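You operate a simulated robot arm through the tools that you are given. There is no shell and no other tool. Be economical: measure what you need, move in short steps, check, and stop when the job is done.

Carry out the task below with a simulated two-armed robot. There is one attempt and no reset: what you move stays moved.

Task
Push the sink cupboard door shut. Put the packet labelled "lavender" from the counter on the sample card there and the packet labelled "rose" on the shelf of the open shelf. Put the tiny yellow-ringed beaker in the bottom of the sink. Put the white-ringed cylinder on the packing table. Put one of the cylinders from the liquid bench on the counter. Take the stock can from the counter and put it on the top of the picking table. The order is free. Set down upright: tiny yellow-ringed beaker, white-ringed cylinder, cylinder, stock can.

The check looks at the end state, three seconds after you hand in, the way a careful person would. Anything else that was tipped, shoved, dropped, spilled or broken makes it a failure.

Robot
Two 7-joint arms with two-finger parallel grippers on one trunk, on a base that drives. Base frame: it is fixed to the floor where the robot stands at the start and does not move with it; the origin is under the middle of the robot, x ahead of it, y to its left, z up. Readings come in mm, rad, newtons and seconds.
The left shoulder is at the start at [70, 188, 1365], the right one opposite. With the tool pointing down near the work surface each hand reaches from about 100 to 700 mm from the robot's upright axis, wherever it stands, measured 20 degrees to its own side. Places, roughly: blue packet, pink packet, purple packet [-750, -750, 750]; bottom of the sink (34x19 cm) [980, 580, 720]; counter [-1000, -1100, 800]; cylinder [-750, -1250, 750]; packing table [-3400, -4800, 900]; sample card [-500, -250, 750]; shelf of the open shelf [-1100, 2400, 600]; sink cupboard door [900, 100, 500]; stock can [-1250, -1500, 750]; tiny yellow-ringed beaker [-250, -1250, 750]; top of the picking table [-600, -5100, 800]; white-ringed cylinder [-250, -1500, 750]. Payload 3.91 kg a hand.
Tool frame (each hand has its own): the origin (TCP) lies between the finger pads and is the grasp point; the fingertips stand 30 mm ahead of it; z points along the fingers, y is the line along which they close. The gripper opens to 110 mm. The fingers are 20 mm wide and 10 mm thick; the gripper's body (48 by 112 mm) begins 55 mm behind the TCP.
Orientation is that of the tool frame in the base frame, as a unit quaternion [x, y, z, w]. With the fingers straight down and closing along the base's y, the tool's x points along the base's -x, its y along +y and its z along -z.

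Tools
- The arms move only by the tool step_arm. It takes "left_deltas", "right_deltas" or both (then of equal length, played together; a hand with none holds still); each is one flat list of numbers, 7 for each row, row after row: the shift along the tool's x, y, z in mm, then the turn, a rotation vector about the tool's x, y, z in rad, then the opening, from 0 (shut) to 1 (fully open). In form: [tx, ty, tz, rx, ry, rz, hand, tx, ty, tz, rx, ry, rz, hand, ...]. A call has 1 to 12 rows; each row shifts and turns the commanded pose from where the row before left it, along the tool's axes as they then stand. Each row takes 0.2 s and may step no farther than 50 mm and 0.15 rad from the row before; otherwise, or with a gripper value out of range, the whole call is refused. Where a pose cannot be reached the arm comes as near as it can. A force on the tool above 40 N (or 10 N above the force at the start of the call, whichever is more), or a blocked arm, ends the call early, and 0.2 s more pass. The fingers move at their own pace (about 72 mm/s each) and stop on an object; they squeeze with about 28 N. The grip force told is the motor's: it shows also when the fingers shut on nothing. Time passes only in rows, and 0.2 s behind the last, so rows that do not move let the fingers close. It gives the time, the measured TCP pose, the force on the tool (base axes), the opening and the grip force at its end, in the units of the frame above (readings bear some noise), with the torque about the TCP (base axes, N m) and any sound that the robot's microphone picked up, and new pictures: "views" is both (left out), scene, wrist or none (wrist: the cameras of the hands that moved).
- Cameras (640 x 400 px; columns grow to the right, rows downward): "scene" is now at [64.5, -58.8, 1552.4]; the picture's right is [-0.97, -0.26, 0.00], its down [-0.23, 0.88, -0.42] and it looks along [0.11, -0.41, -0.91] (base axes); focal length 214 px, centre (320, 200). "left" rides on the left gripper at [73, -17, -103] in its tool frame; the picture's right is [0.23, 0.97, 0.00], its down [-0.76, 0.18, -0.62] and it looks along [-0.61, 0.14, 0.78] (tool axes); focal length 222 px, centre (320, 200). "right" rides on the right gripper at [72, 17, -103] in its tool frame; the picture's right is [-0.23, 0.97, 0.00], its down [-0.76, -0.18, -0.62] and it looks along [-0.61, -0.14, 0.78] (tool axes); focal length 222 px, centre (320, 200). There is no depth. A picture from a camera that has moved, and an enlarged one, comes with that camera's place and axes in the base frame and with its lens.
- slide_trunk(by): slides the trunk up (or, below 0, down) by that many mm; the arms and the scene camera ride with it, the base frame stays. It gives what a move gives, with no picture.
- drive_base(legs): drives the robot by 1 to 6 legs, each [ahead, turn to the left] in mm and rad, along the robot's own axes; the way and the turn of a leg run together, so that a leg with both is an arc; at most 1500 mm and 3.142 rad a leg. The arms and the cameras ride along, it lands a little off, and it stops where it bumps. It gives what a move gives, and a new picture of the scene camera.
- aim_head(pan, tilt): turns the head with the scene camera to pan (to the left, within 1.501 rad either way) and tilt (down, from -0.506 to 1.204), counted from straight ahead of the robot. It gives what a move gives, and a new picture of the scene camera.
- close_up(camera, box): a new picture of the part [left, top, right, bottom] of that camera's present view, enlarged. No time passes.
- hand_in(): hands the job in; it is judged then, once.

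Go step by step. Nothing tells you exact positions but the pictures and the camera data: compare them with the known pose of the tool, close in by small moves and look again before you grip or let go. The budget is 196 turns and 260 pictures, counting those below and the enlarged ones. Unless the task says otherwise, let go and move clear before handing in, and close with one line.

The tools are called after "Call:" as a command line: name --argument value ..., lists and objects as JSON in quotes. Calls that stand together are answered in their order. step_arm: Moves the arms, as the interface text tells. Its arguments: {"type":"object","properties":{"left_deltas":{"type":"array","items":{"type":"number"}},"right_deltas":{"type":"array","items":{"type":"number"}},"views":{"type":"string","enum":["both","scene","wrist","none"]}},"required":[]} The other tools are called the same way: slide_trunk (by) slides the trunk up or down; drive_base (legs) drives the base; aim_head (pan, tilt) turns the head that bears the scene camera; close_up (camera, box) takes an enlarged picture of a part of a camera's view; hand_in () hands the job in.

At the start:

```text
time_s: 0.0
left_ee_pos: [583.3, 131.7, 963.1]
left_tool_rot: [-0.015, 1.0, -0.003, 0.01]
left_force: [40.4, -183.6, -181.9]
left_wrist_torque: [24.4, -10.79, 16.14]
left_grip_width: 110.1
left_finger_force: 0.1
right_ee_pos: [522.7, -355.9, 1077.5]
right_tool_rot: [0.002, 1.0, -0.001, 0.0]
right_force: [-0.1, -0.9, -1.3]
right_wrist_torque: [0.01, 0.01, 0.0]
right_grip_width: 109.9
right_finger_force: 0.1
trunk travel left (down, up): [-875.0, 65.0]
robot x, y, heading: [1.2, 0.2, 0.002]
head pan, tilt: [-1.312, 1.134]
```

scene: 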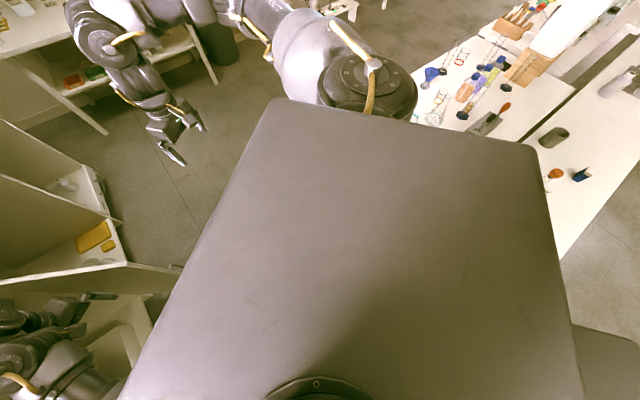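
right: 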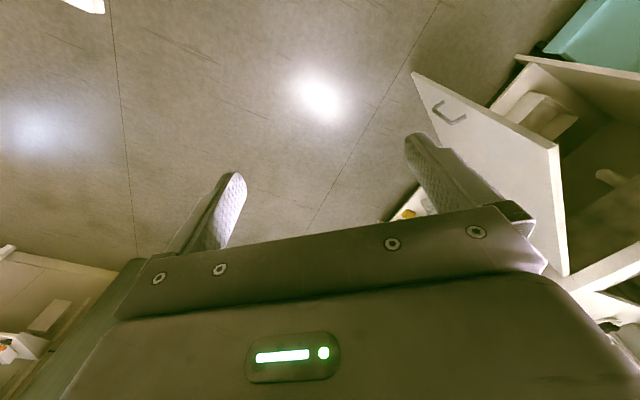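
left: 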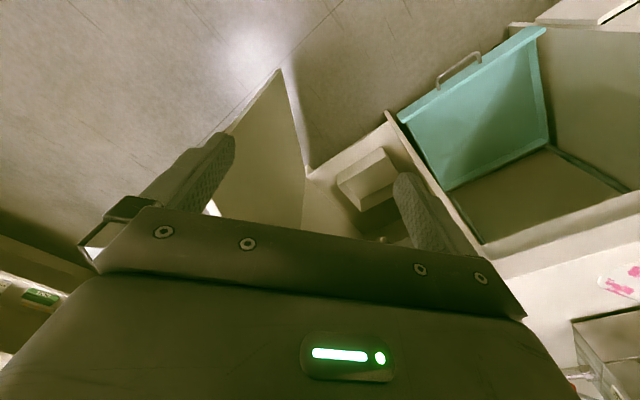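

The left hand reads a big force at the start, so it may be touching something. I'll look ahead before moving.

Call:
aim_head --pan 0.3 --tilt 0.7

```text
time_s: 1.7
left_ee_pos: [584.8, 130.5, 964.0]
left_tool_rot: [-0.017, 1.0, -0.003, 0.012]
left_force: [12.8, -61.7, -58.2]
left_wrist_torque: [8.24, -3.53, 5.45]
left_grip_width: 110.1
left_finger_force: 0.0
right_ee_pos: [522.5, -356.8, 1076.9]
right_tool_rot: [0.002, 1.0, 0.001, -0.001]
right_force: [-0.4, -0.2, -0.6]
right_wrist_torque: [-0.01, 0.0, 0.04]
right_grip_width: 109.9
right_finger_force: 0.0
trunk travel left (down, up): [-875.0, 65.0]
robot x, y, heading: [3.3, 1.6, -0.002]
head pan, tilt: [0.3, 0.7]
camera scene: at [130.2, 25.0, 1584.5], right [0.3, -0.96, 0.0], down [-0.62, -0.19, -0.76], along [0.73, 0.23, -0.64], focal length 214 px, centre (320, 200)
```

scene: 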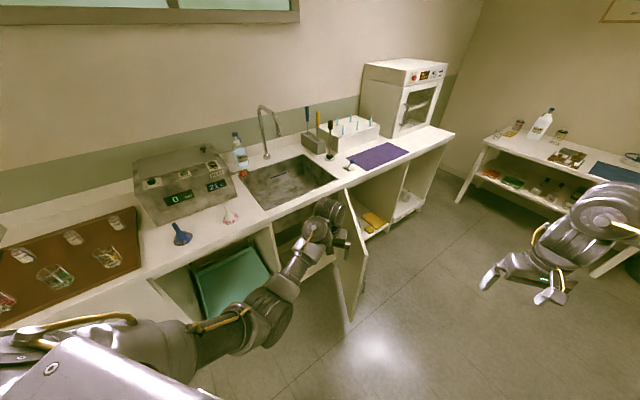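

The left arm is hovering near the open door and the counter edge. I'll take a closer look at it.

Call:
close_up --camera "scene" --box '[140, 140, 400, 320]'

Call:
step_arm --left_deltas '[0, 0, 0, 0, 0, 0, 1]' --views "none"

```text
2.22 times, centred on (270, 230) of scene
camera zoom: at [130.2, 25.0, 1584.5], right [0.3, -0.96, 0.0], down [-0.62, -0.19, -0.76], along [0.73, 0.23, -0.64], focal length 477 px, centre (431, 133)
```

zoom: 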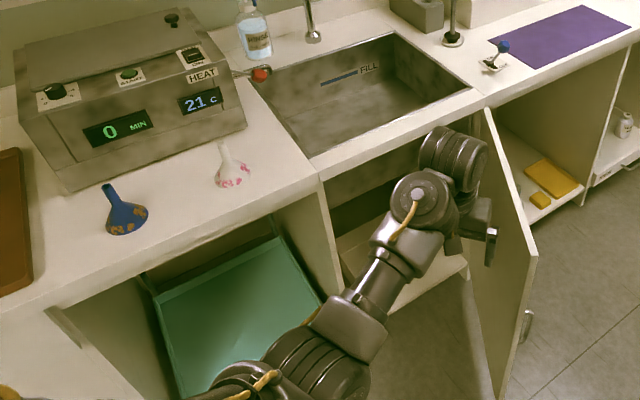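

```text
time_s: 2.1
left_ee_pos: [583.8, 131.0, 963.9]
left_tool_rot: [-0.018, 1.0, -0.004, 0.013]
left_force: [11.4, -62.6, -57.8]
left_wrist_torque: [8.34, -3.48, 5.53]
left_grip_width: 110.0
left_finger_force: 0.0
right_ee_pos: [521.9, -357.2, 1076.9]
right_tool_rot: [0.003, 1.0, 0.0, 0.0]
right_force: [0.0, 0.3, -0.3]
right_wrist_torque: [0.0, 0.04, -0.01]
right_grip_width: 109.9
right_finger_force: 0.1
trunk travel left (down, up): [-875.0, 65.0]
robot x, y, heading: [2.7, -2.3, -0.001]
head pan, tilt: [0.3, 0.7]
```

The left hand shows a steady contact force. I'll move it up gently and see how the force changes.

Call:
step_arm --left_deltas '[0, 0, -30, 0, 0, 0, 1]' --views "none"

```text
time_s: 2.3
left_ee_pos: [585.8, 131.6, 965.8]
left_tool_rot: [-0.02, 1.0, -0.004, 0.016]
left_force: [6.0, -22.7, -18.2]
left_wrist_torque: [2.88, -0.81, 1.94]
left_grip_width: 109.8
left_finger_force: 0.1
left hand out of reach, approached as far as the arm can: row 1
right_ee_pos: [523.6, -355.8, 1077.4]
right_tool_rot: [0.003, 1.0, 0.0, 0.0]
right_force: [0.1, 0.2, 0.1]
right_wrist_torque: [-0.01, 0.0, -0.04]
right_grip_width: 109.9
right_finger_force: 0.1
trunk travel left (down, up): [-875.0, 65.0]
robot x, y, heading: [3.0, 3.8, 0.002]
head pan, tilt: [0.3, 0.7]
stopped in row 1 (left hand): the force on the tool passed its limit at 129 N (the readings are from after the stop); the commanded pose is now the measured one
```

Call:
step_arm --left_deltas '[30, 0, 0, 0, 0, 0, 1]' --views "none"

Call:
step_arm --left_deltas '[0, -20, 20, 0, 0, 0, 1]' --views "both"

```text
time_s: 2.6
left_ee_pos: [583.8, 129.2, 967.1]
left_tool_rot: [-0.02, 1.0, -0.005, 0.019]
left_force: [0.4, -13.9, -6.1]
left_wrist_torque: [1.84, -0.64, 1.34]
left_grip_width: 110.2
left_finger_force: 0.0
right_ee_pos: [523.2, -356.9, 1077.1]
right_tool_rot: [0.004, 1.0, 0.001, 0.0]
right_force: [0.3, 0.2, 0.1]
right_wrist_torque: [-0.04, 0.01, 0.03]
right_grip_width: 109.9
right_finger_force: 0.0
trunk travel left (down, up): [-875.0, 65.0]
robot x, y, heading: [-1.1, -0.4, -0.002]
head pan, tilt: [0.3, 0.7]
stopped in row 1 (left hand): the force on the tool passed its limit at 73 N (the readings are from after the stop); the commanded pose is now the measured one
```

```text
time_s: 3.0
left_ee_pos: [586.5, 107.4, 945.2]
left_tool_rot: [-0.019, 1.0, -0.005, 0.019]
left_force: [-0.5, 0.3, -0.3]
left_wrist_torque: [-0.01, 0.0, 0.0]
left_grip_width: 109.7
left_finger_force: 0.0
right_ee_pos: [522.5, -358.2, 1077.1]
right_tool_rot: [0.003, 1.0, 0.001, 0.0]
right_force: [0.1, -1.0, -0.3]
right_wrist_torque: [0.01, -0.02, 0.01]
right_grip_width: 110.1
right_finger_force: 0.1
trunk travel left (down, up): [-875.0, 65.0]
robot x, y, heading: [0.3, 0.0, 0.003]
head pan, tilt: [0.3, 0.7]
camera scene: at [130.7, 23.6, 1584.5], right [0.3, -0.96, 0.0], down [-0.62, -0.19, -0.76], along [0.73, 0.23, -0.64], focal length 214 px, centre (320, 200)
camera left: at [510.6, 89.0, 1044.6], right [-0.26, 0.96, -0.02], down [0.73, 0.21, 0.65], along [0.63, 0.16, -0.76], focal length 222 px, centre (320, 200)
```

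scene: 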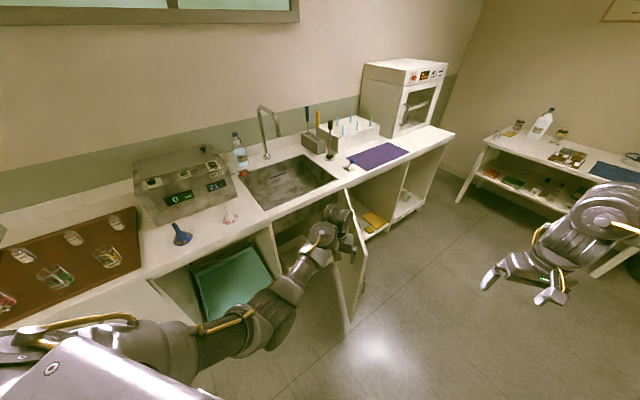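
left: 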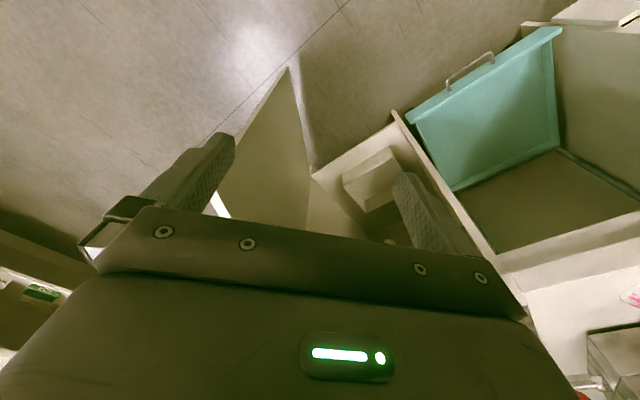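

The left hand is free again. The counter runs obliquely and the door stands open about 60° with its hinge on the right. I'll turn to face the counter squarely.

Call:
drive_base --legs '[[0, 0.9]]'

Call:
aim_head --pan -0.4 --tilt 1.0

```text
time_s: 5.7
left_ee_pos: [279.3, 527.1, 946.1]
left_tool_rot: [-0.452, 0.892, 0.004, 0.019]
left_force: [0.2, 0.1, -0.9]
left_wrist_torque: [-0.01, -0.02, -0.02]
left_grip_width: 110.1
left_finger_force: 0.0
right_ee_pos: [604.5, 187.4, 1077.3]
right_tool_rot: [-0.432, 0.902, 0.001, 0.0]
right_force: [-0.2, -0.1, 0.0]
right_wrist_torque: [-0.01, -0.05, -0.02]
right_grip_width: 110.1
right_finger_force: 0.0
trunk travel left (down, up): [-875.0, 65.0]
robot x, y, heading: [-2.0, -0.7, 0.903]
head pan, tilt: [0.3, 0.7]
camera scene: at [61.2, 118.2, 1584.5], right [0.93, -0.36, 0.0], down [-0.23, -0.6, -0.76], along [0.28, 0.71, -0.64], focal length 214 px, centre (320, 200)
```

scene: 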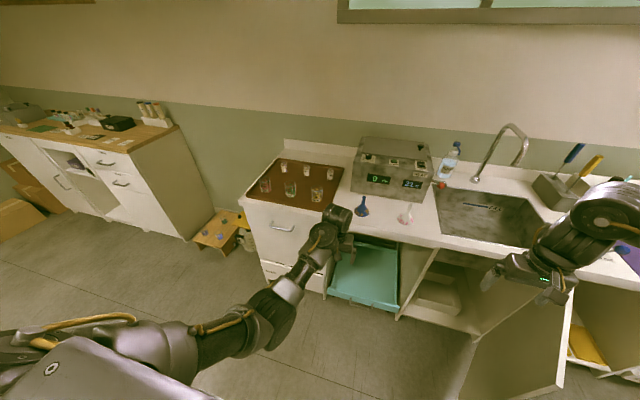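

```text
time_s: 6.8
left_ee_pos: [279.7, 525.9, 945.4]
left_tool_rot: [-0.453, 0.891, 0.004, 0.019]
left_force: [0.3, 0.2, -0.6]
left_wrist_torque: [0.02, 0.0, 0.0]
left_grip_width: 110.1
left_finger_force: 0.1
right_ee_pos: [605.6, 188.7, 1077.0]
right_tool_rot: [-0.432, 0.902, 0.0, 0.0]
right_force: [-0.1, 0.3, 0.1]
right_wrist_torque: [-0.03, 0.0, -0.02]
right_grip_width: 110.3
right_finger_force: 0.0
trunk travel left (down, up): [-875.0, 65.0]
robot x, y, heading: [1.5, -2.3, 0.902]
head pan, tilt: [-0.4, 1.0]
camera scene: at [91.4, 72.8, 1561.2], right [0.48, -0.88, 0.0], down [-0.74, -0.4, -0.54], along [0.47, 0.26, -0.84], focal length 214 px, centre (320, 200)
```

scene: 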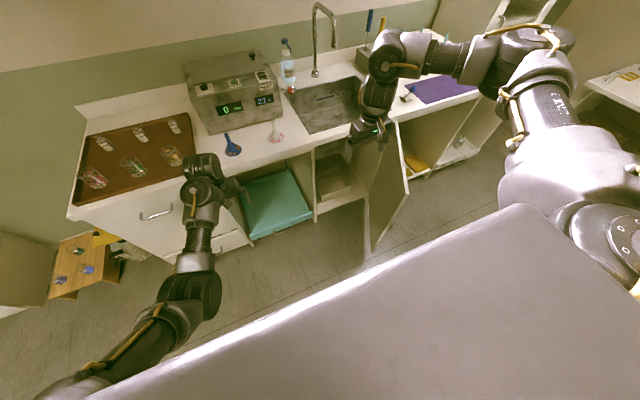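

The counter is squarely ahead, front edge about 0.87 m out. The door's free edge is about 0.47 m ahead and 0.6 m right. I'll shift the robot about 0.4 m right to get outside the door.

Call:
drive_base --legs '[[0, -1.571], [400, 0], [0, 1.571]]'

Call:
aim_head --pan -0.3 --tilt 1.1

```text
time_s: 16.9
left_ee_pos: [592.3, 280.8, 946.1]
left_tool_rot: [-0.451, 0.892, 0.004, 0.019]
left_force: [-1.3, -0.3, 0.7]
left_wrist_torque: [0.01, 0.02, -0.03]
left_grip_width: 110.3
left_finger_force: 0.0
right_ee_pos: [916.9, -59.1, 1077.6]
right_tool_rot: [-0.432, 0.902, -0.001, 0.0]
right_force: [0.3, -0.4, 0.4]
right_wrist_torque: [0.0, 0.01, 0.01]
right_grip_width: 110.0
right_finger_force: 0.1
trunk travel left (down, up): [-875.0, 65.0]
robot x, y, heading: [312.8, -243.9, 0.903]
head pan, tilt: [-0.4, 1.0]
camera scene: at [403.1, -173.3, 1561.1], right [0.48, -0.88, 0.0], down [-0.74, -0.4, -0.54], along [0.47, 0.26, -0.84], focal length 214 px, centre (320, 200)
```

scene: 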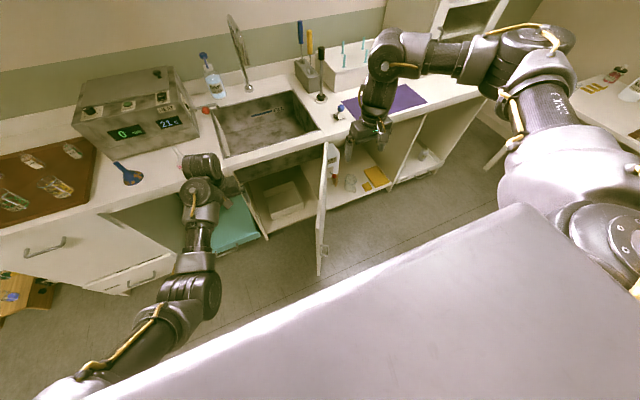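

```text
time_s: 17.6
left_ee_pos: [591.6, 279.3, 945.4]
left_tool_rot: [-0.451, 0.892, 0.004, 0.019]
left_force: [0.0, 0.6, -0.1]
left_wrist_torque: [0.0, 0.01, -0.01]
left_grip_width: 110.0
left_finger_force: 0.0
right_ee_pos: [915.8, -58.2, 1078.4]
right_tool_rot: [-0.432, 0.902, 0.0, 0.0]
right_force: [0.0, 0.7, 0.1]
right_wrist_torque: [0.03, 0.0, -0.03]
right_grip_width: 110.1
right_finger_force: 0.1
trunk travel left (down, up): [-875.0, 65.0]
robot x, y, heading: [309.0, -248.6, 0.904]
head pan, tilt: [-0.3, 1.1]
camera scene: at [393.9, -170.8, 1554.5], right [0.56, -0.83, 0.0], down [-0.74, -0.5, -0.45], along [0.38, 0.26, -0.89], focal length 214 px, centre (320, 200)
```

scene: 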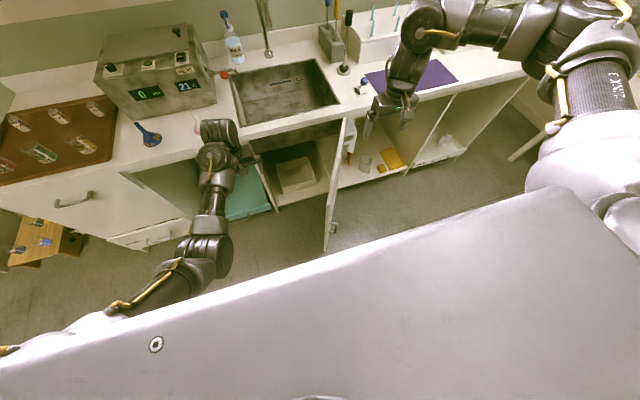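

Call:
close_up --camera "scene" --box '[220, 60, 460, 260]'

```text
2.00 times, centred on (340, 160) of scene
camera zoom: at [393.9, -170.8, 1554.5], right [0.56, -0.83, 0.0], down [-0.74, -0.5, -0.45], along [0.38, 0.26, -0.89], focal length 429 px, centre (280, 280)
```

zoom: 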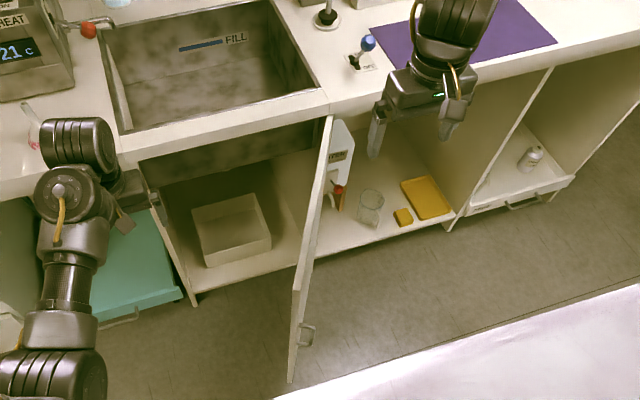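

The free edge of the door is about 0.48 m ahead and 0.17 m right, and the right hand is already on its outer side. I'll lower the right hand with its fingers shut and pull the left hand back.

Call:
step_arm --right_deltas '[0, 0, 40, 0, 0, 0, 0, 0, 0, 40, 0, 0, 0, 0, 0, 0, 40, 0, 0, 0, 0, 0, 0, 40, 0, 0, 0, 0, 0, 0, 40, 0, 0, 0, 0, 0, 0, 40, 0, 0, 0, 0, 0, 0, 40, 0, 0, 0, 0, 0, 0, 40, 0, 0, 0, 0]' --left_deltas '[20, 0, 0, 0, 0, 0, 0.5, 20, 0, 0, 0, 0, 0, 0.5, 20, 0, 0, 0, 0, 0, 0.5, 20, 0, 0, 0, 0, 0, 0.5, 20, 0, 0, 0, 0, 0, 0.5, 20, 0, 0, 0, 0, 0, 0.5, 20, 0, 0, 0, 0, 0, 0.5, 0, 0, 0, 0, 0, 0, 0.5]' --views "scene"

```text
time_s: 19.4
left_ee_pos: [513.4, 180.5, 930.4]
left_tool_rot: [-0.451, 0.892, 0.004, 0.02]
left_force: [0.3, 1.0, -0.5]
left_wrist_torque: [0.03, -0.02, 0.01]
left_grip_width: 54.9
left_finger_force: 0.1
left hand out of reach, approached as far as the arm can: row 5, 6, 7
right_ee_pos: [917.1, -58.1, 756.8]
right_tool_rot: [-0.431, 0.902, -0.001, -0.001]
right_force: [0.0, -0.2, 0.4]
right_wrist_torque: [-0.01, 0.0, 0.02]
right_grip_width: 0.0
right_finger_force: 28.1
trunk travel left (down, up): [-875.0, 65.0]
robot x, y, heading: [311.1, -241.5, 0.901]
head pan, tilt: [-0.3, 1.1]
camera scene: at [394.4, -170.5, 1554.5], right [0.56, -0.83, 0.0], down [-0.74, -0.5, -0.45], along [0.37, 0.26, -0.89], focal length 214 px, centre (320, 200)
```

scene: 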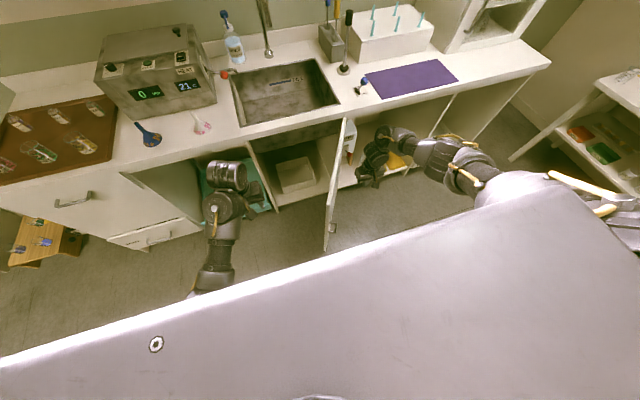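

The right hand is low and outside the door. I'll tilt its fingers forward about 50° so it can push under the counter edge, and lower it a little more.

Call:
step_arm --right_deltas '[10, 0, 20, 0, -0.15, 0, 0, 10, 0, 20, 0, -0.15, 0, 0, 10, 0, 20, 0, -0.15, 0, 0, 0, 0, 20, 0, -0.15, 0, 0, 0, 0, 20, 0, -0.15, 0, 0, 0, 0, 10, 0, -0.15, 0, 0]' --views "both"

```text
time_s: 20.8
left_ee_pos: [512.8, 182.1, 929.7]
left_tool_rot: [-0.451, 0.893, 0.002, 0.02]
left_force: [0.3, -0.2, 0.1]
left_wrist_torque: [-0.04, 0.0, -0.05]
left_grip_width: 54.9
left_finger_force: 0.0
right_ee_pos: [920.5, -54.2, 651.9]
right_tool_rot: [-0.389, 0.812, 0.187, 0.393]
right_force: [-0.4, 0.5, 0.4]
right_wrist_torque: [-0.01, 0.02, 0.06]
right_grip_width: 0.0
right_finger_force: 27.9
trunk travel left (down, up): [-875.0, 65.0]
robot x, y, heading: [310.0, -244.4, 0.896]
head pan, tilt: [-0.3, 1.1]
camera scene: at [393.1, -170.0, 1554.6], right [0.56, -0.83, 0.0], down [-0.74, -0.5, -0.45], along [0.38, 0.26, -0.89], focal length 214 px, centre (320, 200)
camera right: at [827.4, -143.2, 659.7], right [-0.67, 0.72, 0.18], down [0.13, -0.12, 0.98], along [0.73, 0.68, -0.01], focal length 222 px, centre (320, 200)
```

scene: 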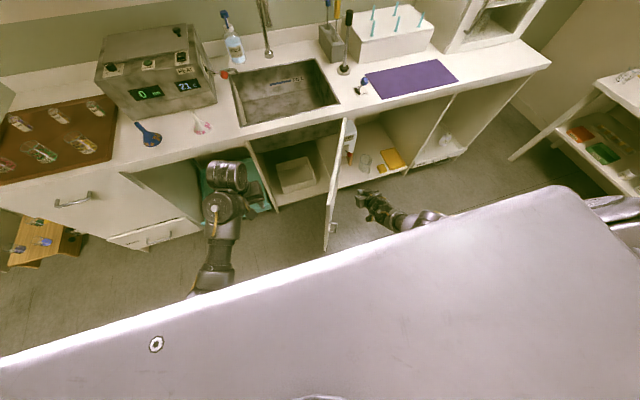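
right: 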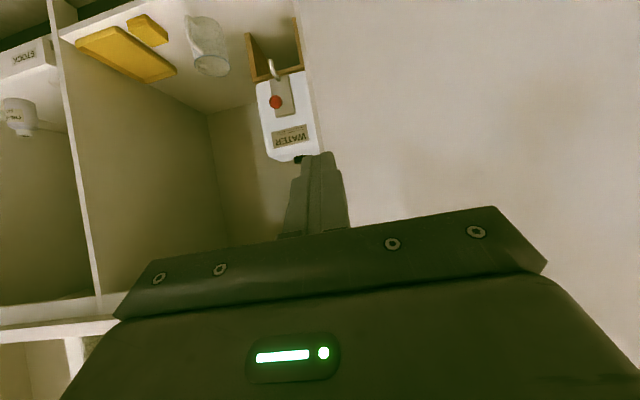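

Now I'll push left, then forward and left.

Call:
step_arm --right_deltas '[0, 40, 0, 0, 0, 0, 0, 0, 40, 0, 0, 0, 0, 0, 0, 40, 0, 0, 0, 0, 0, 0, 35, 0, 0, 0, 0, 0, -12, 30, 16, 0, 0, 0, 0, -12, 30, 16, 0, 0, 0, 0, -12, 30, 16, 0, 0, 0, 0, -15, 20, 20, 0, 0, 0, 0, -15, 20, 20, 0, 0, 0, 0]' --views "both"

```text
time_s: 22.8
left_ee_pos: [512.9, 179.2, 930.9]
left_tool_rot: [-0.452, 0.892, 0.004, 0.02]
left_force: [-0.4, -0.2, 0.8]
left_wrist_torque: [-0.01, 0.01, -0.03]
left_grip_width: 55.1
left_finger_force: 0.0
right_ee_pos: [768.9, 138.2, 679.4]
right_tool_rot: [-0.388, 0.812, 0.189, 0.393]
right_force: [-0.2, 0.5, 0.2]
right_wrist_torque: [0.0, -0.02, -0.01]
right_grip_width: 0.1
right_finger_force: 27.7
right hand out of reach, approached as far as the arm can: row 6, 7, 8, 9
trunk travel left (down, up): [-875.0, 65.0]
robot x, y, heading: [309.1, -244.7, 0.895]
head pan, tilt: [-0.3, 1.1]
camera scene: at [393.5, -172.0, 1554.6], right [0.56, -0.83, 0.0], down [-0.74, -0.5, -0.45], along [0.38, 0.26, -0.89], focal length 214 px, centre (320, 200)
camera right: at [676.8, 49.0, 687.8], right [-0.67, 0.72, 0.18], down [0.13, -0.12, 0.98], along [0.73, 0.68, -0.01], focal length 222 px, centre (320, 200)
```

scene: 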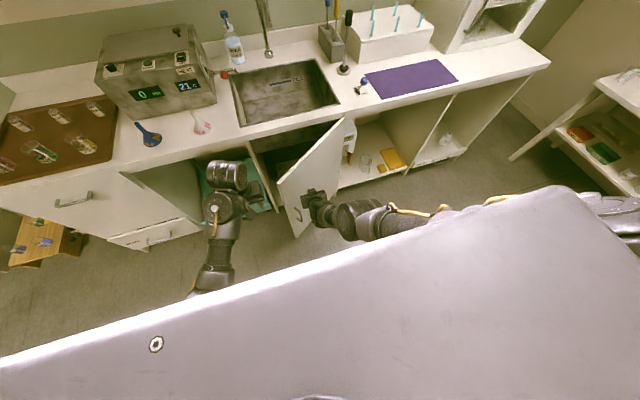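
right: 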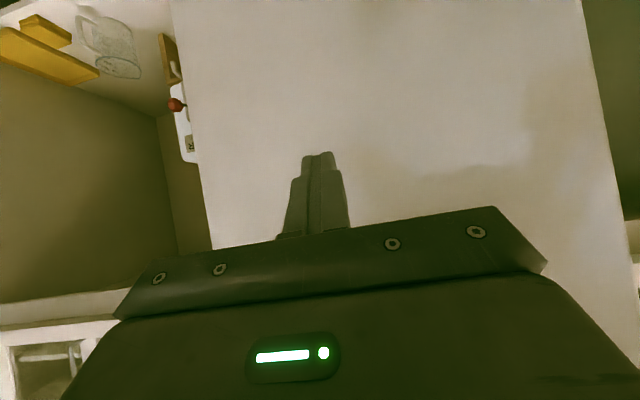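

The door is roughly half shut and the right arm is at its reach limit. I'll back the hand off, raise it, and then lower the trunk to gain reach.

Call:
step_arm --right_deltas '[19, -20, -23, 0, 0, 0, 0, 19, -20, -23, 0, 0, 0, 0, -31, -20, -25, 0, 0, 0, 0, -31, 0, -25, 0, 0, 0, 0, -31, 0, -25, 0, 0, 0, 0, -31, 0, -25, 0, 0, 0, 0, -31, 0, -25, 0, 0, 0, 0, -31, 0, -25, 0, 0, 0, 0]' --views "none"

Call:
slide_trunk --by -320

Call:
aim_head --pan -0.1 --tilt 0.9

```text
time_s: 24.6
left_ee_pos: [513.0, 179.2, 930.7]
left_tool_rot: [-0.451, 0.892, 0.004, 0.02]
left_force: [-0.8, 0.6, -0.2]
left_wrist_torque: [-0.01, -0.02, -0.01]
left_grip_width: 54.9
left_finger_force: 0.0
right_ee_pos: [776.6, 51.6, 916.8]
right_tool_rot: [-0.389, 0.813, 0.188, 0.391]
right_force: [0.7, -0.2, 0.0]
right_wrist_torque: [0.0, 0.0, 0.02]
right_grip_width: 0.0
right_finger_force: 27.9
trunk travel left (down, up): [-875.0, 65.0]
robot x, y, heading: [312.6, -245.0, 0.9]
head pan, tilt: [-0.3, 1.1]
```

```text
time_s: 27.8
left_ee_pos: [514.3, 180.4, 611.3]
left_tool_rot: [-0.451, 0.893, 0.003, 0.019]
left_force: [0.5, -0.1, -0.7]
left_wrist_torque: [-0.03, 0.03, 0.01]
left_grip_width: 55.0
left_finger_force: 0.0
right_ee_pos: [778.1, 52.3, 597.1]
right_tool_rot: [-0.388, 0.813, 0.187, 0.392]
right_force: [0.5, 0.5, 0.4]
right_wrist_torque: [-0.02, 0.0, 0.01]
right_grip_width: 0.0
right_finger_force: 28.0
trunk travel left (down, up): [-555.0, 385.0]
robot x, y, heading: [311.8, -245.9, 0.898]
head pan, tilt: [-0.3, 1.1]
```

```text
time_s: 28.5
left_ee_pos: [512.5, 180.4, 610.6]
left_tool_rot: [-0.452, 0.892, 0.005, 0.02]
left_force: [0.9, -0.1, 0.5]
left_wrist_torque: [-0.02, 0.0, -0.03]
left_grip_width: 55.1
left_finger_force: 0.1
right_ee_pos: [779.3, 52.7, 597.9]
right_tool_rot: [-0.388, 0.813, 0.187, 0.392]
right_force: [0.3, -0.2, 0.7]
right_wrist_torque: [0.01, -0.01, 0.03]
right_grip_width: 0.0
right_finger_force: 27.6
trunk travel left (down, up): [-555.0, 385.0]
robot x, y, heading: [309.9, -244.1, 0.899]
head pan, tilt: [-0.099, 0.901]
camera scene: at [394.2, -152.4, 1248.3], right [0.72, -0.7, 0.0], down [-0.55, -0.56, -0.62], along [0.43, 0.44, -0.78], focal length 214 px, centre (320, 200)
```

scene: 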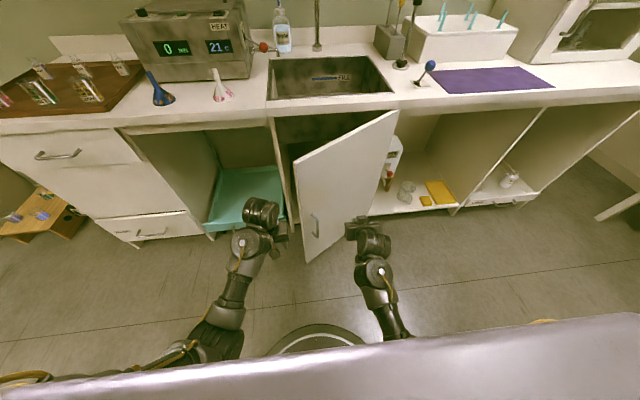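

The lower trunk gives better reach. I'll raise the hand slightly and push forward.

Call:
step_arm --right_deltas '[-23, 25, -19, 0, 0, 0, 0, -23, 25, -19, 0, 0, 0, 0, -22, 20, 27, 0, 0, 0, 0, -22, 20, 27, 0, 0, 0, 0, -22, 20, 27, 0, 0, 0, 0, -22, 15, 27, 0, 0, 0, 0, -22, 15, 27, 0, 0, 0, 0, -22, 15, 27, 0, 0, 0, 0, -22, 10, 27, 0, 0, 0, 0]' --views "scene"

```text
time_s: 29.4
left_ee_pos: [512.7, 180.4, 610.8]
left_tool_rot: [-0.451, 0.892, 0.004, 0.02]
left_force: [-1.1, -0.1, -0.5]
left_wrist_torque: [0.01, -0.01, -0.05]
left_grip_width: 55.1
left_finger_force: 0.0
right_ee_pos: [795.9, 86.7, 631.7]
right_tool_rot: [-0.415, 0.802, 0.117, 0.414]
right_force: [-0.1, 0.5, 0.0]
right_wrist_torque: [0.02, 0.01, 0.0]
right_grip_width: 0.0
right_finger_force: 27.5
trunk travel left (down, up): [-555.0, 385.0]
robot x, y, heading: [310.2, -243.5, 0.897]
head pan, tilt: [-0.099, 0.901]
stopped in row 4 (right hand): the arm was blocked; the commanded pose is now the measured one
camera scene: at [394.2, -152.5, 1248.4], right [0.72, -0.7, 0.0], down [-0.55, -0.56, -0.62], along [0.43, 0.45, -0.78], focal length 214 px, centre (320, 200)
```

scene: 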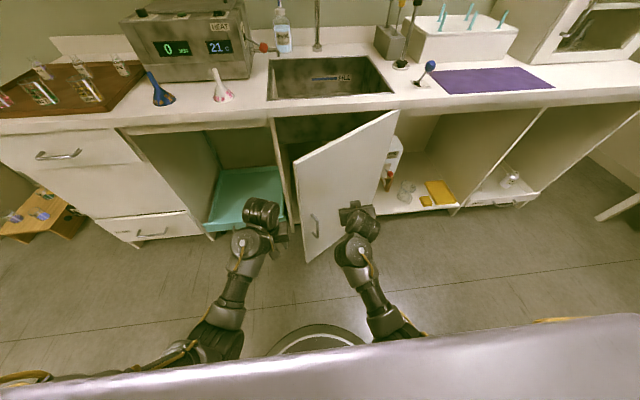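

The right arm is blocked by its own configuration, so I'll use the base to push. I'll move the left hand aside first, then drive forward a little.

Call:
step_arm --left_deltas '[0, 40, 0, 0, 0, 0, 0.5, 0, 40, 0, 0, 0, 0, 0.5, 0, 40, 0, 0, 0, 0, 0.5, 0, 40, 0, 0, 0, 0, 0.5]' --views "none"

Call:
drive_base --legs '[[120, 0]]'

```text
time_s: 29.9
left_ee_pos: [472.0, 205.8, 603.8]
left_tool_rot: [-0.463, 0.886, 0.003, 0.021]
left_force: [17.9, -12.1, -10.0]
left_wrist_torque: [2.05, 1.77, 1.84]
left_grip_width: 55.1
left_finger_force: 0.0
left hand out of reach, approached as far as the arm can: row 1
right_ee_pos: [796.6, 84.7, 630.3]
right_tool_rot: [-0.415, 0.801, 0.117, 0.414]
right_force: [-0.1, 0.5, -0.8]
right_wrist_torque: [0.0, -0.01, 0.01]
right_grip_width: 0.2
right_finger_force: 27.6
trunk travel left (down, up): [-555.0, 385.0]
robot x, y, heading: [309.7, -249.2, 0.895]
head pan, tilt: [-0.099, 0.901]
stopped in row 2 (left hand): the force on the tool passed its limit at 133 N (the readings are from after the stop); the commanded pose is now the measured one
```

```text
time_s: 31.3
left_ee_pos: [548.7, 301.9, 603.2]
left_tool_rot: [-0.463, 0.886, 0.003, 0.022]
left_force: [5.3, -4.5, -2.8]
left_wrist_torque: [0.76, 0.53, 0.63]
left_grip_width: 55.0
left_finger_force: 0.1
right_ee_pos: [872.8, 178.4, 630.4]
right_tool_rot: [-0.415, 0.802, 0.117, 0.413]
right_force: [-0.1, -0.5, -0.9]
right_wrist_torque: [0.01, -0.01, 0.01]
right_grip_width: 0.1
right_finger_force: 27.8
trunk travel left (down, up): [-555.0, 385.0]
robot x, y, heading: [387.6, -150.6, 0.895]
head pan, tilt: [-0.099, 0.901]
stopped in leg 1: the force on the tool passed its limit at 40 N (the readings are from after the stop); the commanded pose is now the measured one
camera scene: at [470.0, -57.8, 1248.4], right [0.72, -0.7, 0.0], down [-0.55, -0.56, -0.62], along [0.43, 0.44, -0.78], focal length 214 px, centre (320, 200)
```

scene: 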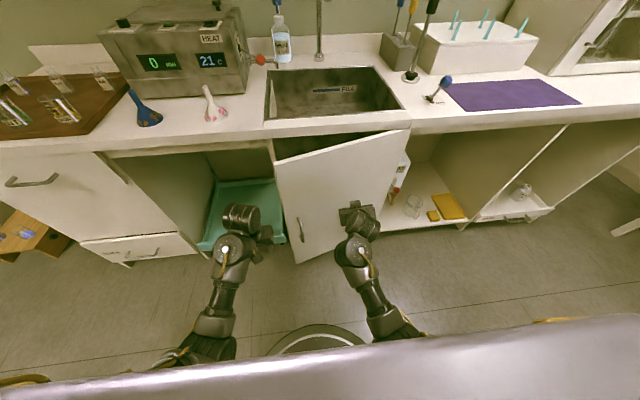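

The door follows well. I'll raise the left hand clear of the drawer before driving on.

Call:
step_arm --left_deltas '[0, -20, 0, 0, 0, 0, 0.5, 0, -10, -30, 0, 0, 0, 0.5, 0, 0, -30, 0, 0, 0, 0.5, 0, 0, -30, 0, 0, 0, 0.5, 0, 0, -30, 0, 0, 0, 0.5, 0, 0, -30, 0, 0, 0, 0.5]' --views "none"

```text
time_s: 32.7
left_ee_pos: [571.6, 286.2, 607.6]
left_tool_rot: [-0.461, 0.887, 0.004, 0.021]
left_force: [-0.6, 0.7, -0.9]
left_wrist_torque: [0.0, -0.01, 0.01]
left_grip_width: 54.9
left_finger_force: 0.0
left hand out of reach, approached as far as the arm can: row 2, 3, 4, 5, 6
right_ee_pos: [872.2, 178.9, 630.7]
right_tool_rot: [-0.414, 0.802, 0.117, 0.415]
right_force: [0.0, -0.5, -0.7]
right_wrist_torque: [0.01, 0.01, -0.01]
right_grip_width: 0.2
right_finger_force: 28.0
trunk travel left (down, up): [-555.0, 385.0]
robot x, y, heading: [386.7, -152.5, 0.901]
head pan, tilt: [-0.099, 0.901]
```

Call:
step_arm --left_deltas '[0, -30, 0, 0, 0, 0, 0.5, 0, -40, 0, 0, 0, 0, 0.5]' --views "none"

Call:
drive_base --legs '[[100, 0]]'

```text
time_s: 33.3
left_ee_pos: [629.1, 248.3, 608.6]
left_tool_rot: [-0.461, 0.887, 0.004, 0.022]
left_force: [-0.5, 0.2, 0.3]
left_wrist_torque: [0.0, 0.01, 0.03]
left_grip_width: 55.0
left_finger_force: 0.0
right_ee_pos: [873.9, 178.2, 631.2]
right_tool_rot: [-0.414, 0.802, 0.116, 0.414]
right_force: [0.2, -0.2, -0.3]
right_wrist_torque: [0.0, -0.01, 0.0]
right_grip_width: 0.2
right_finger_force: 27.9
trunk travel left (down, up): [-555.0, 385.0]
robot x, y, heading: [384.6, -150.1, 0.897]
head pan, tilt: [-0.099, 0.901]
```

```text
time_s: 34.5
left_ee_pos: [690.3, 331.0, 607.6]
left_tool_rot: [-0.464, 0.886, 0.003, 0.021]
left_force: [-0.1, 0.4, 0.3]
left_wrist_torque: [-0.02, 0.01, 0.02]
left_grip_width: 54.7
left_finger_force: 0.0
right_ee_pos: [935.6, 263.5, 629.6]
right_tool_rot: [-0.416, 0.801, 0.118, 0.414]
right_force: [0.2, 0.5, -0.2]
right_wrist_torque: [0.0, 0.02, 0.02]
right_grip_width: 0.4
right_finger_force: 28.3
trunk travel left (down, up): [-555.0, 385.0]
robot x, y, heading: [451.5, -69.5, 0.9]
head pan, tilt: [-0.099, 0.901]
camera scene: at [535.0, 25.1, 1248.2], right [0.72, -0.69, 0.0], down [-0.55, -0.56, -0.62], along [0.43, 0.45, -0.78], focal length 214 px, centre (320, 200)
```

scene: 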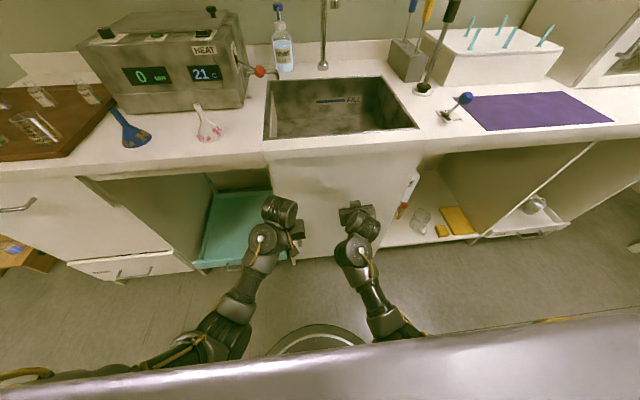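

Call:
drive_base --legs '[[70, 0]]'

Call:
close_up --camera "scene" --box '[180, 60, 460, 300]'

```text
time_s: 35.4
left_ee_pos: [709.9, 353.7, 609.0]
left_tool_rot: [-0.463, 0.886, 0.004, 0.022]
left_force: [-0.3, 0.3, -0.4]
left_wrist_torque: [-0.01, 0.01, 0.02]
left_grip_width: 54.8
left_finger_force: 0.0
right_ee_pos: [949.2, 282.2, 629.4]
right_tool_rot: [-0.414, 0.805, 0.119, 0.408]
right_force: [-8.5, -8.8, 4.8]
right_wrist_torque: [-0.01, -0.01, 0.06]
right_grip_width: 0.1
right_finger_force: 27.8
trunk travel left (down, up): [-555.0, 385.0]
robot x, y, heading: [471.2, -47.8, 0.898]
head pan, tilt: [-0.099, 0.901]
stopped in leg 1: the force on the tool passed its limit at 377 N (the readings are from after the stop); the commanded pose is now the measured one
camera scene: at [551.9, 46.8, 1248.4], right [0.72, -0.7, 0.0], down [-0.54, -0.56, -0.62], along [0.43, 0.45, -0.78], focal length 214 px, centre (320, 200)
```

scene: 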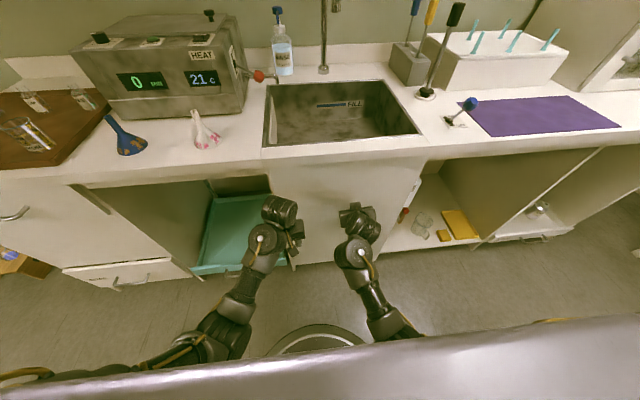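

```text
1.67 times, centred on (320, 180) of scene
camera zoom: at [551.9, 46.8, 1248.4], right [0.72, -0.7, 0.0], down [-0.54, -0.56, -0.62], along [0.43, 0.45, -0.78], focal length 358 px, centre (320, 233)
```

zoom: 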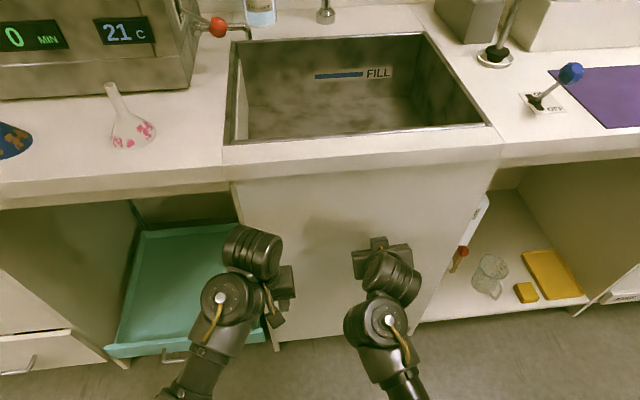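

The door is shut. I'll back off and check it.

Call:
drive_base --legs '[[-350, 0]]'

Call:
slide_trunk --by 300

Call:
close_up --camera "scene" --box '[100, 50, 520, 320]'

```text
time_s: 37.4
left_ee_pos: [525.8, 121.4, 607.0]
left_tool_rot: [-0.462, 0.887, 0.003, 0.019]
left_force: [0.8, -0.4, -0.1]
left_wrist_torque: [0.01, 0.02, -0.02]
left_grip_width: 54.8
left_finger_force: 0.2
right_ee_pos: [766.0, 47.9, 627.0]
right_tool_rot: [-0.413, 0.806, 0.118, 0.407]
right_force: [0.2, -0.2, -0.2]
right_wrist_torque: [0.01, -0.04, 0.02]
right_grip_width: 0.0
right_finger_force: 28.2
trunk travel left (down, up): [-555.0, 385.0]
robot x, y, heading: [286.5, -272.9, 0.898]
head pan, tilt: [-0.099, 0.901]
stopped in leg 1: the robot was blocked; the commanded pose is now the measured one
camera scene: at [369.3, -183.8, 1248.1], right [0.72, -0.7, 0.0], down [-0.55, -0.56, -0.62], along [0.43, 0.44, -0.78], focal length 214 px, centre (320, 200)
```

scene: 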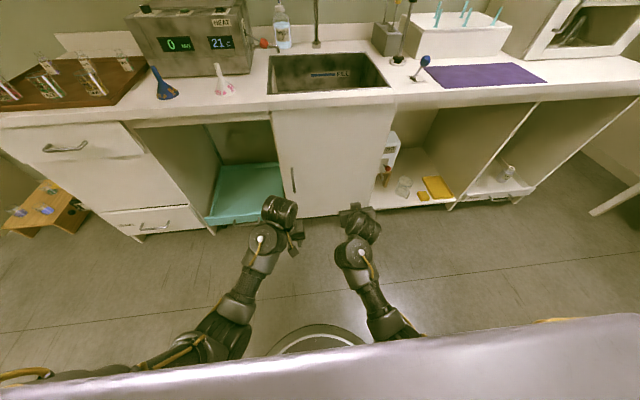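

```text
time_s: 40.4
left_ee_pos: [525.1, 120.3, 908.9]
left_tool_rot: [-0.463, 0.886, 0.004, 0.02]
left_force: [-0.8, 1.0, 0.6]
left_wrist_torque: [0.01, 0.02, -0.01]
left_grip_width: 54.8
left_finger_force: 0.2
right_ee_pos: [766.3, 48.2, 927.1]
right_tool_rot: [-0.413, 0.806, 0.118, 0.408]
right_force: [-0.4, -0.4, 0.6]
right_wrist_torque: [0.01, -0.02, -0.01]
right_grip_width: 0.2
right_finger_force: 28.1
trunk travel left (down, up): [-855.0, 85.0]
robot x, y, heading: [284.7, -282.5, 0.901]
head pan, tilt: [-0.099, 0.901]
```

```text
1.48 times, centred on (310, 185) of scene
camera zoom: at [368.0, -185.4, 1548.3], right [0.72, -0.7, 0.0], down [-0.55, -0.56, -0.62], along [0.43, 0.44, -0.78], focal length 318 px, centre (335, 222)
```

zoom: 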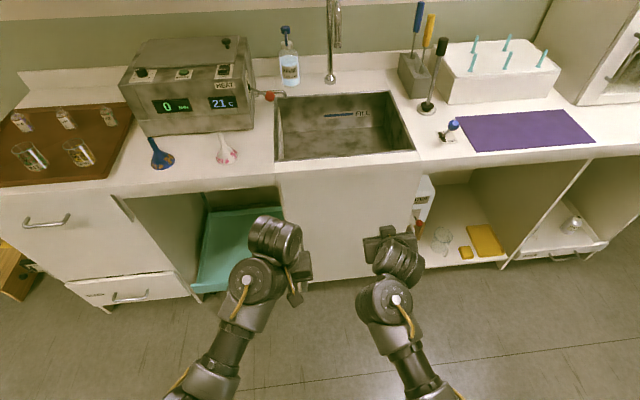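

The door is shut. The base touched something while backing up, so I'll look back to the right.

Call:
aim_head --pan -1.5 --tilt 0.8

Call:
aim_head --pan 1.5 --tilt 0.8

```text
time_s: 42.0
left_ee_pos: [524.6, 120.9, 907.5]
left_tool_rot: [-0.463, 0.886, 0.003, 0.02]
left_force: [-0.3, 0.1, 0.1]
left_wrist_torque: [0.05, -0.02, 0.01]
left_grip_width: 55.0
left_finger_force: 0.1
right_ee_pos: [765.3, 47.1, 928.3]
right_tool_rot: [-0.413, 0.806, 0.119, 0.407]
right_force: [-0.3, 0.2, -0.2]
right_wrist_torque: [0.01, 0.04, -0.01]
right_grip_width: 0.0
right_finger_force: 28.2
trunk travel left (down, up): [-855.0, 85.0]
robot x, y, heading: [285.5, -283.7, 0.899]
head pan, tilt: [-1.499, 0.799]
camera scene: at [381.9, -285.2, 1556.3], right [-0.57, -0.82, 0.0], down [-0.59, 0.41, -0.7], along [0.57, -0.39, -0.72], focal length 214 px, centre (320, 200)
```

scene: 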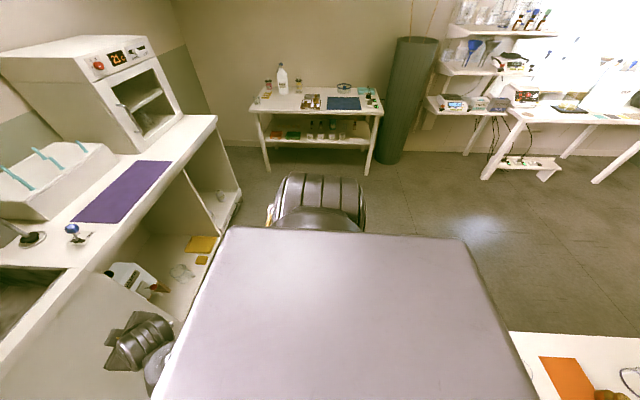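

```text
time_s: 44.5
left_ee_pos: [525.0, 120.9, 908.8]
left_tool_rot: [-0.462, 0.886, 0.003, 0.02]
left_force: [1.2, -0.2, -0.5]
left_wrist_torque: [0.03, 0.03, 0.0]
left_grip_width: 55.2
left_finger_force: 0.0
right_ee_pos: [765.7, 46.4, 927.7]
right_tool_rot: [-0.413, 0.806, 0.118, 0.407]
right_force: [-0.6, -0.6, 0.0]
right_wrist_torque: [0.01, -0.03, -0.04]
right_grip_width: 0.1
right_finger_force: 28.5
trunk travel left (down, up): [-855.0, 85.0]
robot x, y, heading: [285.9, -279.0, 0.9]
head pan, tilt: [1.499, 0.799]
camera scene: at [256.0, -184.9, 1556.3], right [0.68, 0.74, 0.0], down [0.53, -0.49, -0.7], along [-0.51, 0.47, -0.72], focal length 214 px, centre (320, 200)
```

scene: 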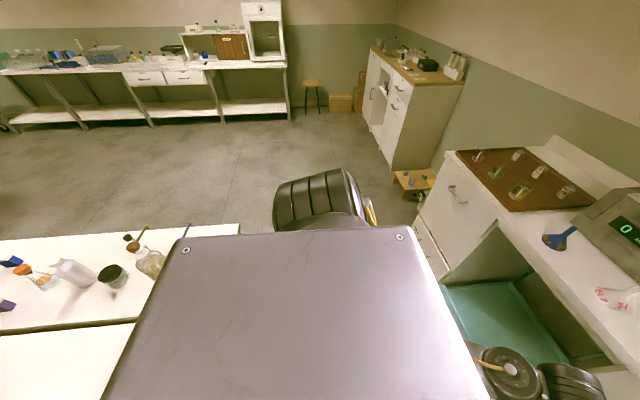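

The island counter sits right behind the robot. I'll raise the trunk, drive to mid-aisle and turn around to face it.

Call:
slide_trunk --by 85

Call:
drive_base --legs '[[260, 0], [0, 3.14]]'

Call:
aim_head --pan 0 --tilt 0.7

```text
time_s: 45.8
left_ee_pos: [526.7, 120.9, 992.5]
left_tool_rot: [-0.462, 0.886, 0.003, 0.02]
left_force: [0.5, 0.7, 0.0]
left_wrist_torque: [-0.01, -0.04, -0.01]
left_grip_width: 55.1
left_finger_force: 0.1
right_ee_pos: [765.3, 47.9, 1013.1]
right_tool_rot: [-0.413, 0.806, 0.119, 0.408]
right_force: [0.5, -0.3, -0.6]
right_wrist_torque: [0.03, -0.01, 0.02]
right_grip_width: 0.0
right_finger_force: 28.4
trunk travel left (down, up): [-940.0, 0.0]
robot x, y, heading: [286.0, -280.3, 0.898]
head pan, tilt: [1.499, 0.799]
```

```text
time_s: 54.9
left_ee_pos: [185.5, -454.4, 993.2]
left_tool_rot: [0.901, 0.434, -0.019, 0.003]
left_force: [-0.7, 0.7, -0.4]
left_wrist_torque: [-0.01, 0.02, -0.03]
left_grip_width: 55.0
left_finger_force: 0.1
right_ee_pos: [-47.9, -365.7, 1013.2]
right_tool_rot: [0.819, 0.386, -0.411, 0.105]
right_force: [0.7, 0.1, 0.1]
right_wrist_torque: [0.03, -0.01, -0.02]
right_grip_width: 0.0
right_finger_force: 27.8
trunk travel left (down, up): [-940.0, 0.0]
robot x, y, heading: [449.2, -70.5, -2.304]
head pan, tilt: [1.499, 0.799]
camera scene: at [471.9, -166.6, 1641.3], right [-0.72, -0.69, 0.0], down [-0.49, 0.52, -0.7], along [0.48, -0.5, -0.72], focal length 214 px, centre (320, 200)
```

scene: 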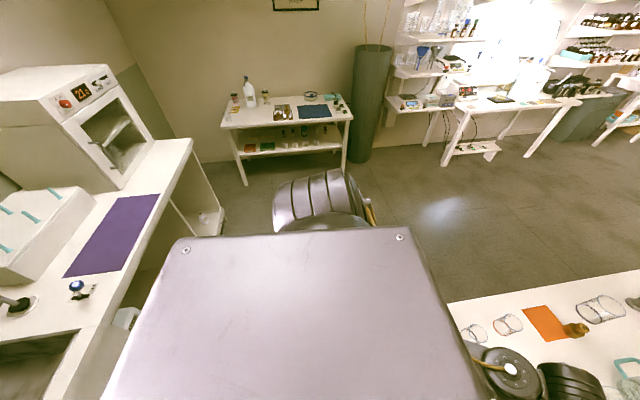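

```text
time_s: 56.5
left_ee_pos: [186.1, -454.2, 993.1]
left_tool_rot: [0.901, 0.433, -0.02, 0.003]
left_force: [0.0, -0.2, 0.8]
left_wrist_torque: [0.0, 0.01, 0.01]
left_grip_width: 55.3
left_finger_force: 0.1
right_ee_pos: [-50.1, -364.6, 1012.8]
right_tool_rot: [0.819, 0.386, -0.411, 0.105]
right_force: [0.9, 0.2, -0.1]
right_wrist_torque: [0.0, 0.02, -0.02]
right_grip_width: 0.2
right_finger_force: 27.6
trunk travel left (down, up): [-940.0, 0.0]
robot x, y, heading: [453.7, -69.6, -2.311]
head pan, tilt: [0.0, 0.7]
camera scene: at [359.2, -171.2, 1649.5], right [-0.74, 0.67, 0.0], down [0.43, 0.48, -0.76], along [-0.51, -0.57, -0.64], focal length 214 px, centre (320, 200)
```

scene: 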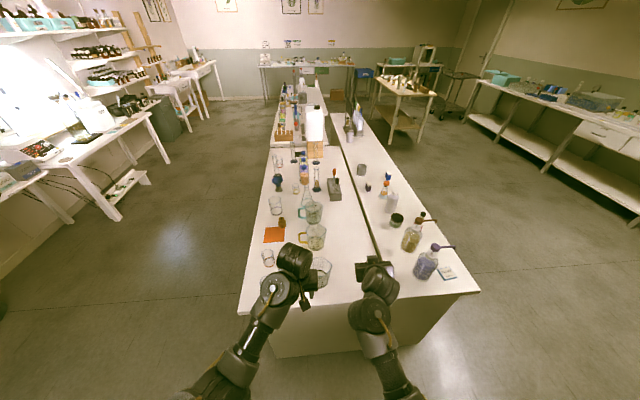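

I face the narrow end of the island. I'll zoom in on the objects.

Call:
close_up --camera "scene" --box '[250, 100, 350, 220]'

Call:
close_up --camera "scene" --box '[340, 100, 480, 290]'

Call:
close_up --camera "scene" --box '[260, 40, 460, 140]'

```text
3.33 times, centred on (300, 160) of scene
camera zoom: at [359.2, -171.2, 1649.5], right [-0.74, 0.67, 0.0], down [0.43, 0.48, -0.76], along [-0.51, -0.57, -0.64], focal length 715 px, centre (387, 333)
```

zoom: 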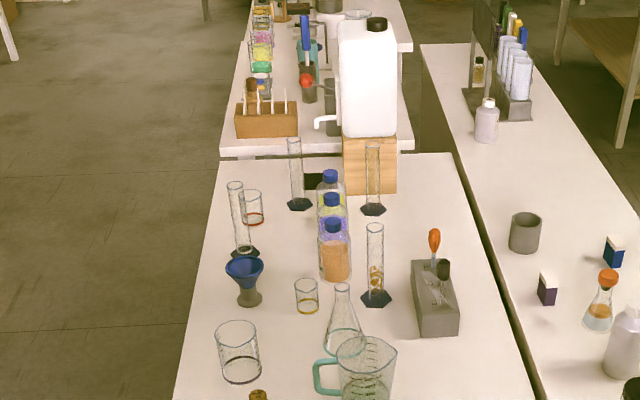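

```text
2.11 times, centred on (410, 195) of scene
camera zoom: at [359.2, -171.2, 1649.5], right [-0.74, 0.67, 0.0], down [0.43, 0.48, -0.76], along [-0.51, -0.57, -0.64], focal length 452 px, centre (130, 210)
```

zoom: 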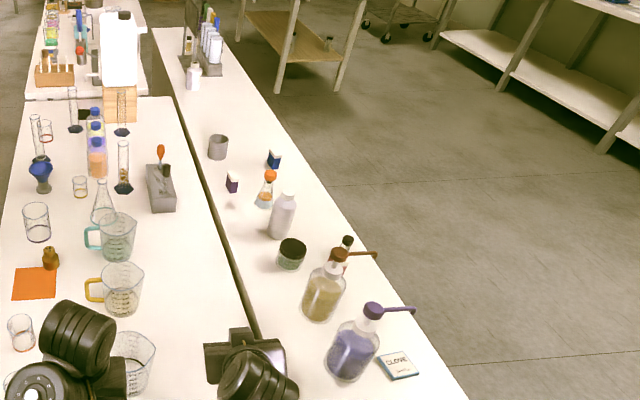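

```text
3.20 times, centred on (360, 90) of scene
camera zoom: at [359.2, -171.2, 1649.5], right [-0.74, 0.67, 0.0], down [0.43, 0.48, -0.76], along [-0.51, -0.57, -0.64], focal length 686 px, centre (192, 552)
```

zoom: 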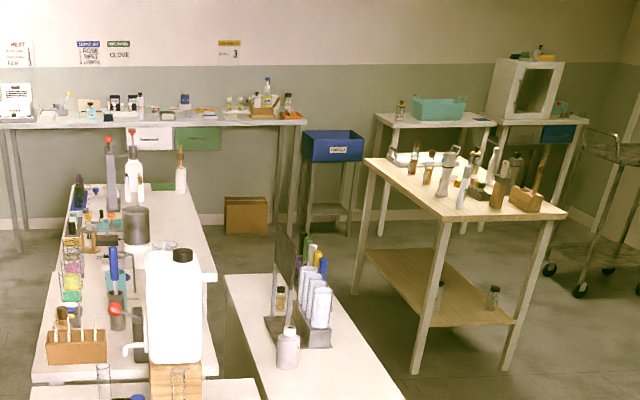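

The right half of the island is the counter, with the packets, the CLOVE card and the stock can. The left half is the liquid bench, with hex-base cylinders and ringed beakers. I'll go round to the right aisle, starting by backing away.

Call:
drive_base --legs '[[-150, 0], [0, -1.488], [1450, 0]]'

```text
time_s: 68.3
left_ee_pos: [-1008.3, 1127.6, 992.5]
left_tool_rot: [0.962, -0.271, -0.016, -0.011]
left_force: [-0.8, 0.0, 0.5]
left_wrist_torque: [-0.02, -0.01, 0.0]
left_grip_width: 55.0
left_finger_force: 0.0
right_ee_pos: [-951.0, 1372.7, 1012.4]
right_tool_rot: [0.87, -0.25, -0.378, -0.192]
right_force: [0.6, -0.7, -0.8]
right_wrist_torque: [0.03, -0.01, 0.03]
right_grip_width: 0.0
right_finger_force: 27.9
trunk travel left (down, up): [-940.0, 0.0]
robot x, y, heading: [-598.9, 914.1, 2.537]
head pan, tilt: [0.0, 0.7]
camera scene: at [-707.4, 990.9, 1649.6], right [0.57, 0.82, 0.0], down [0.53, -0.37, -0.77], along [-0.63, 0.44, -0.64], focal length 214 px, centre (320, 200)
```

scene: 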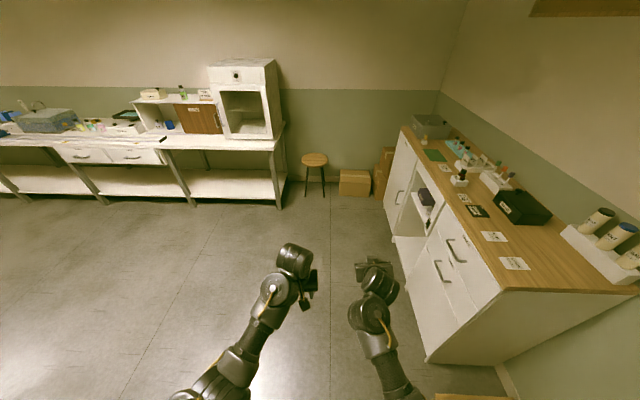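

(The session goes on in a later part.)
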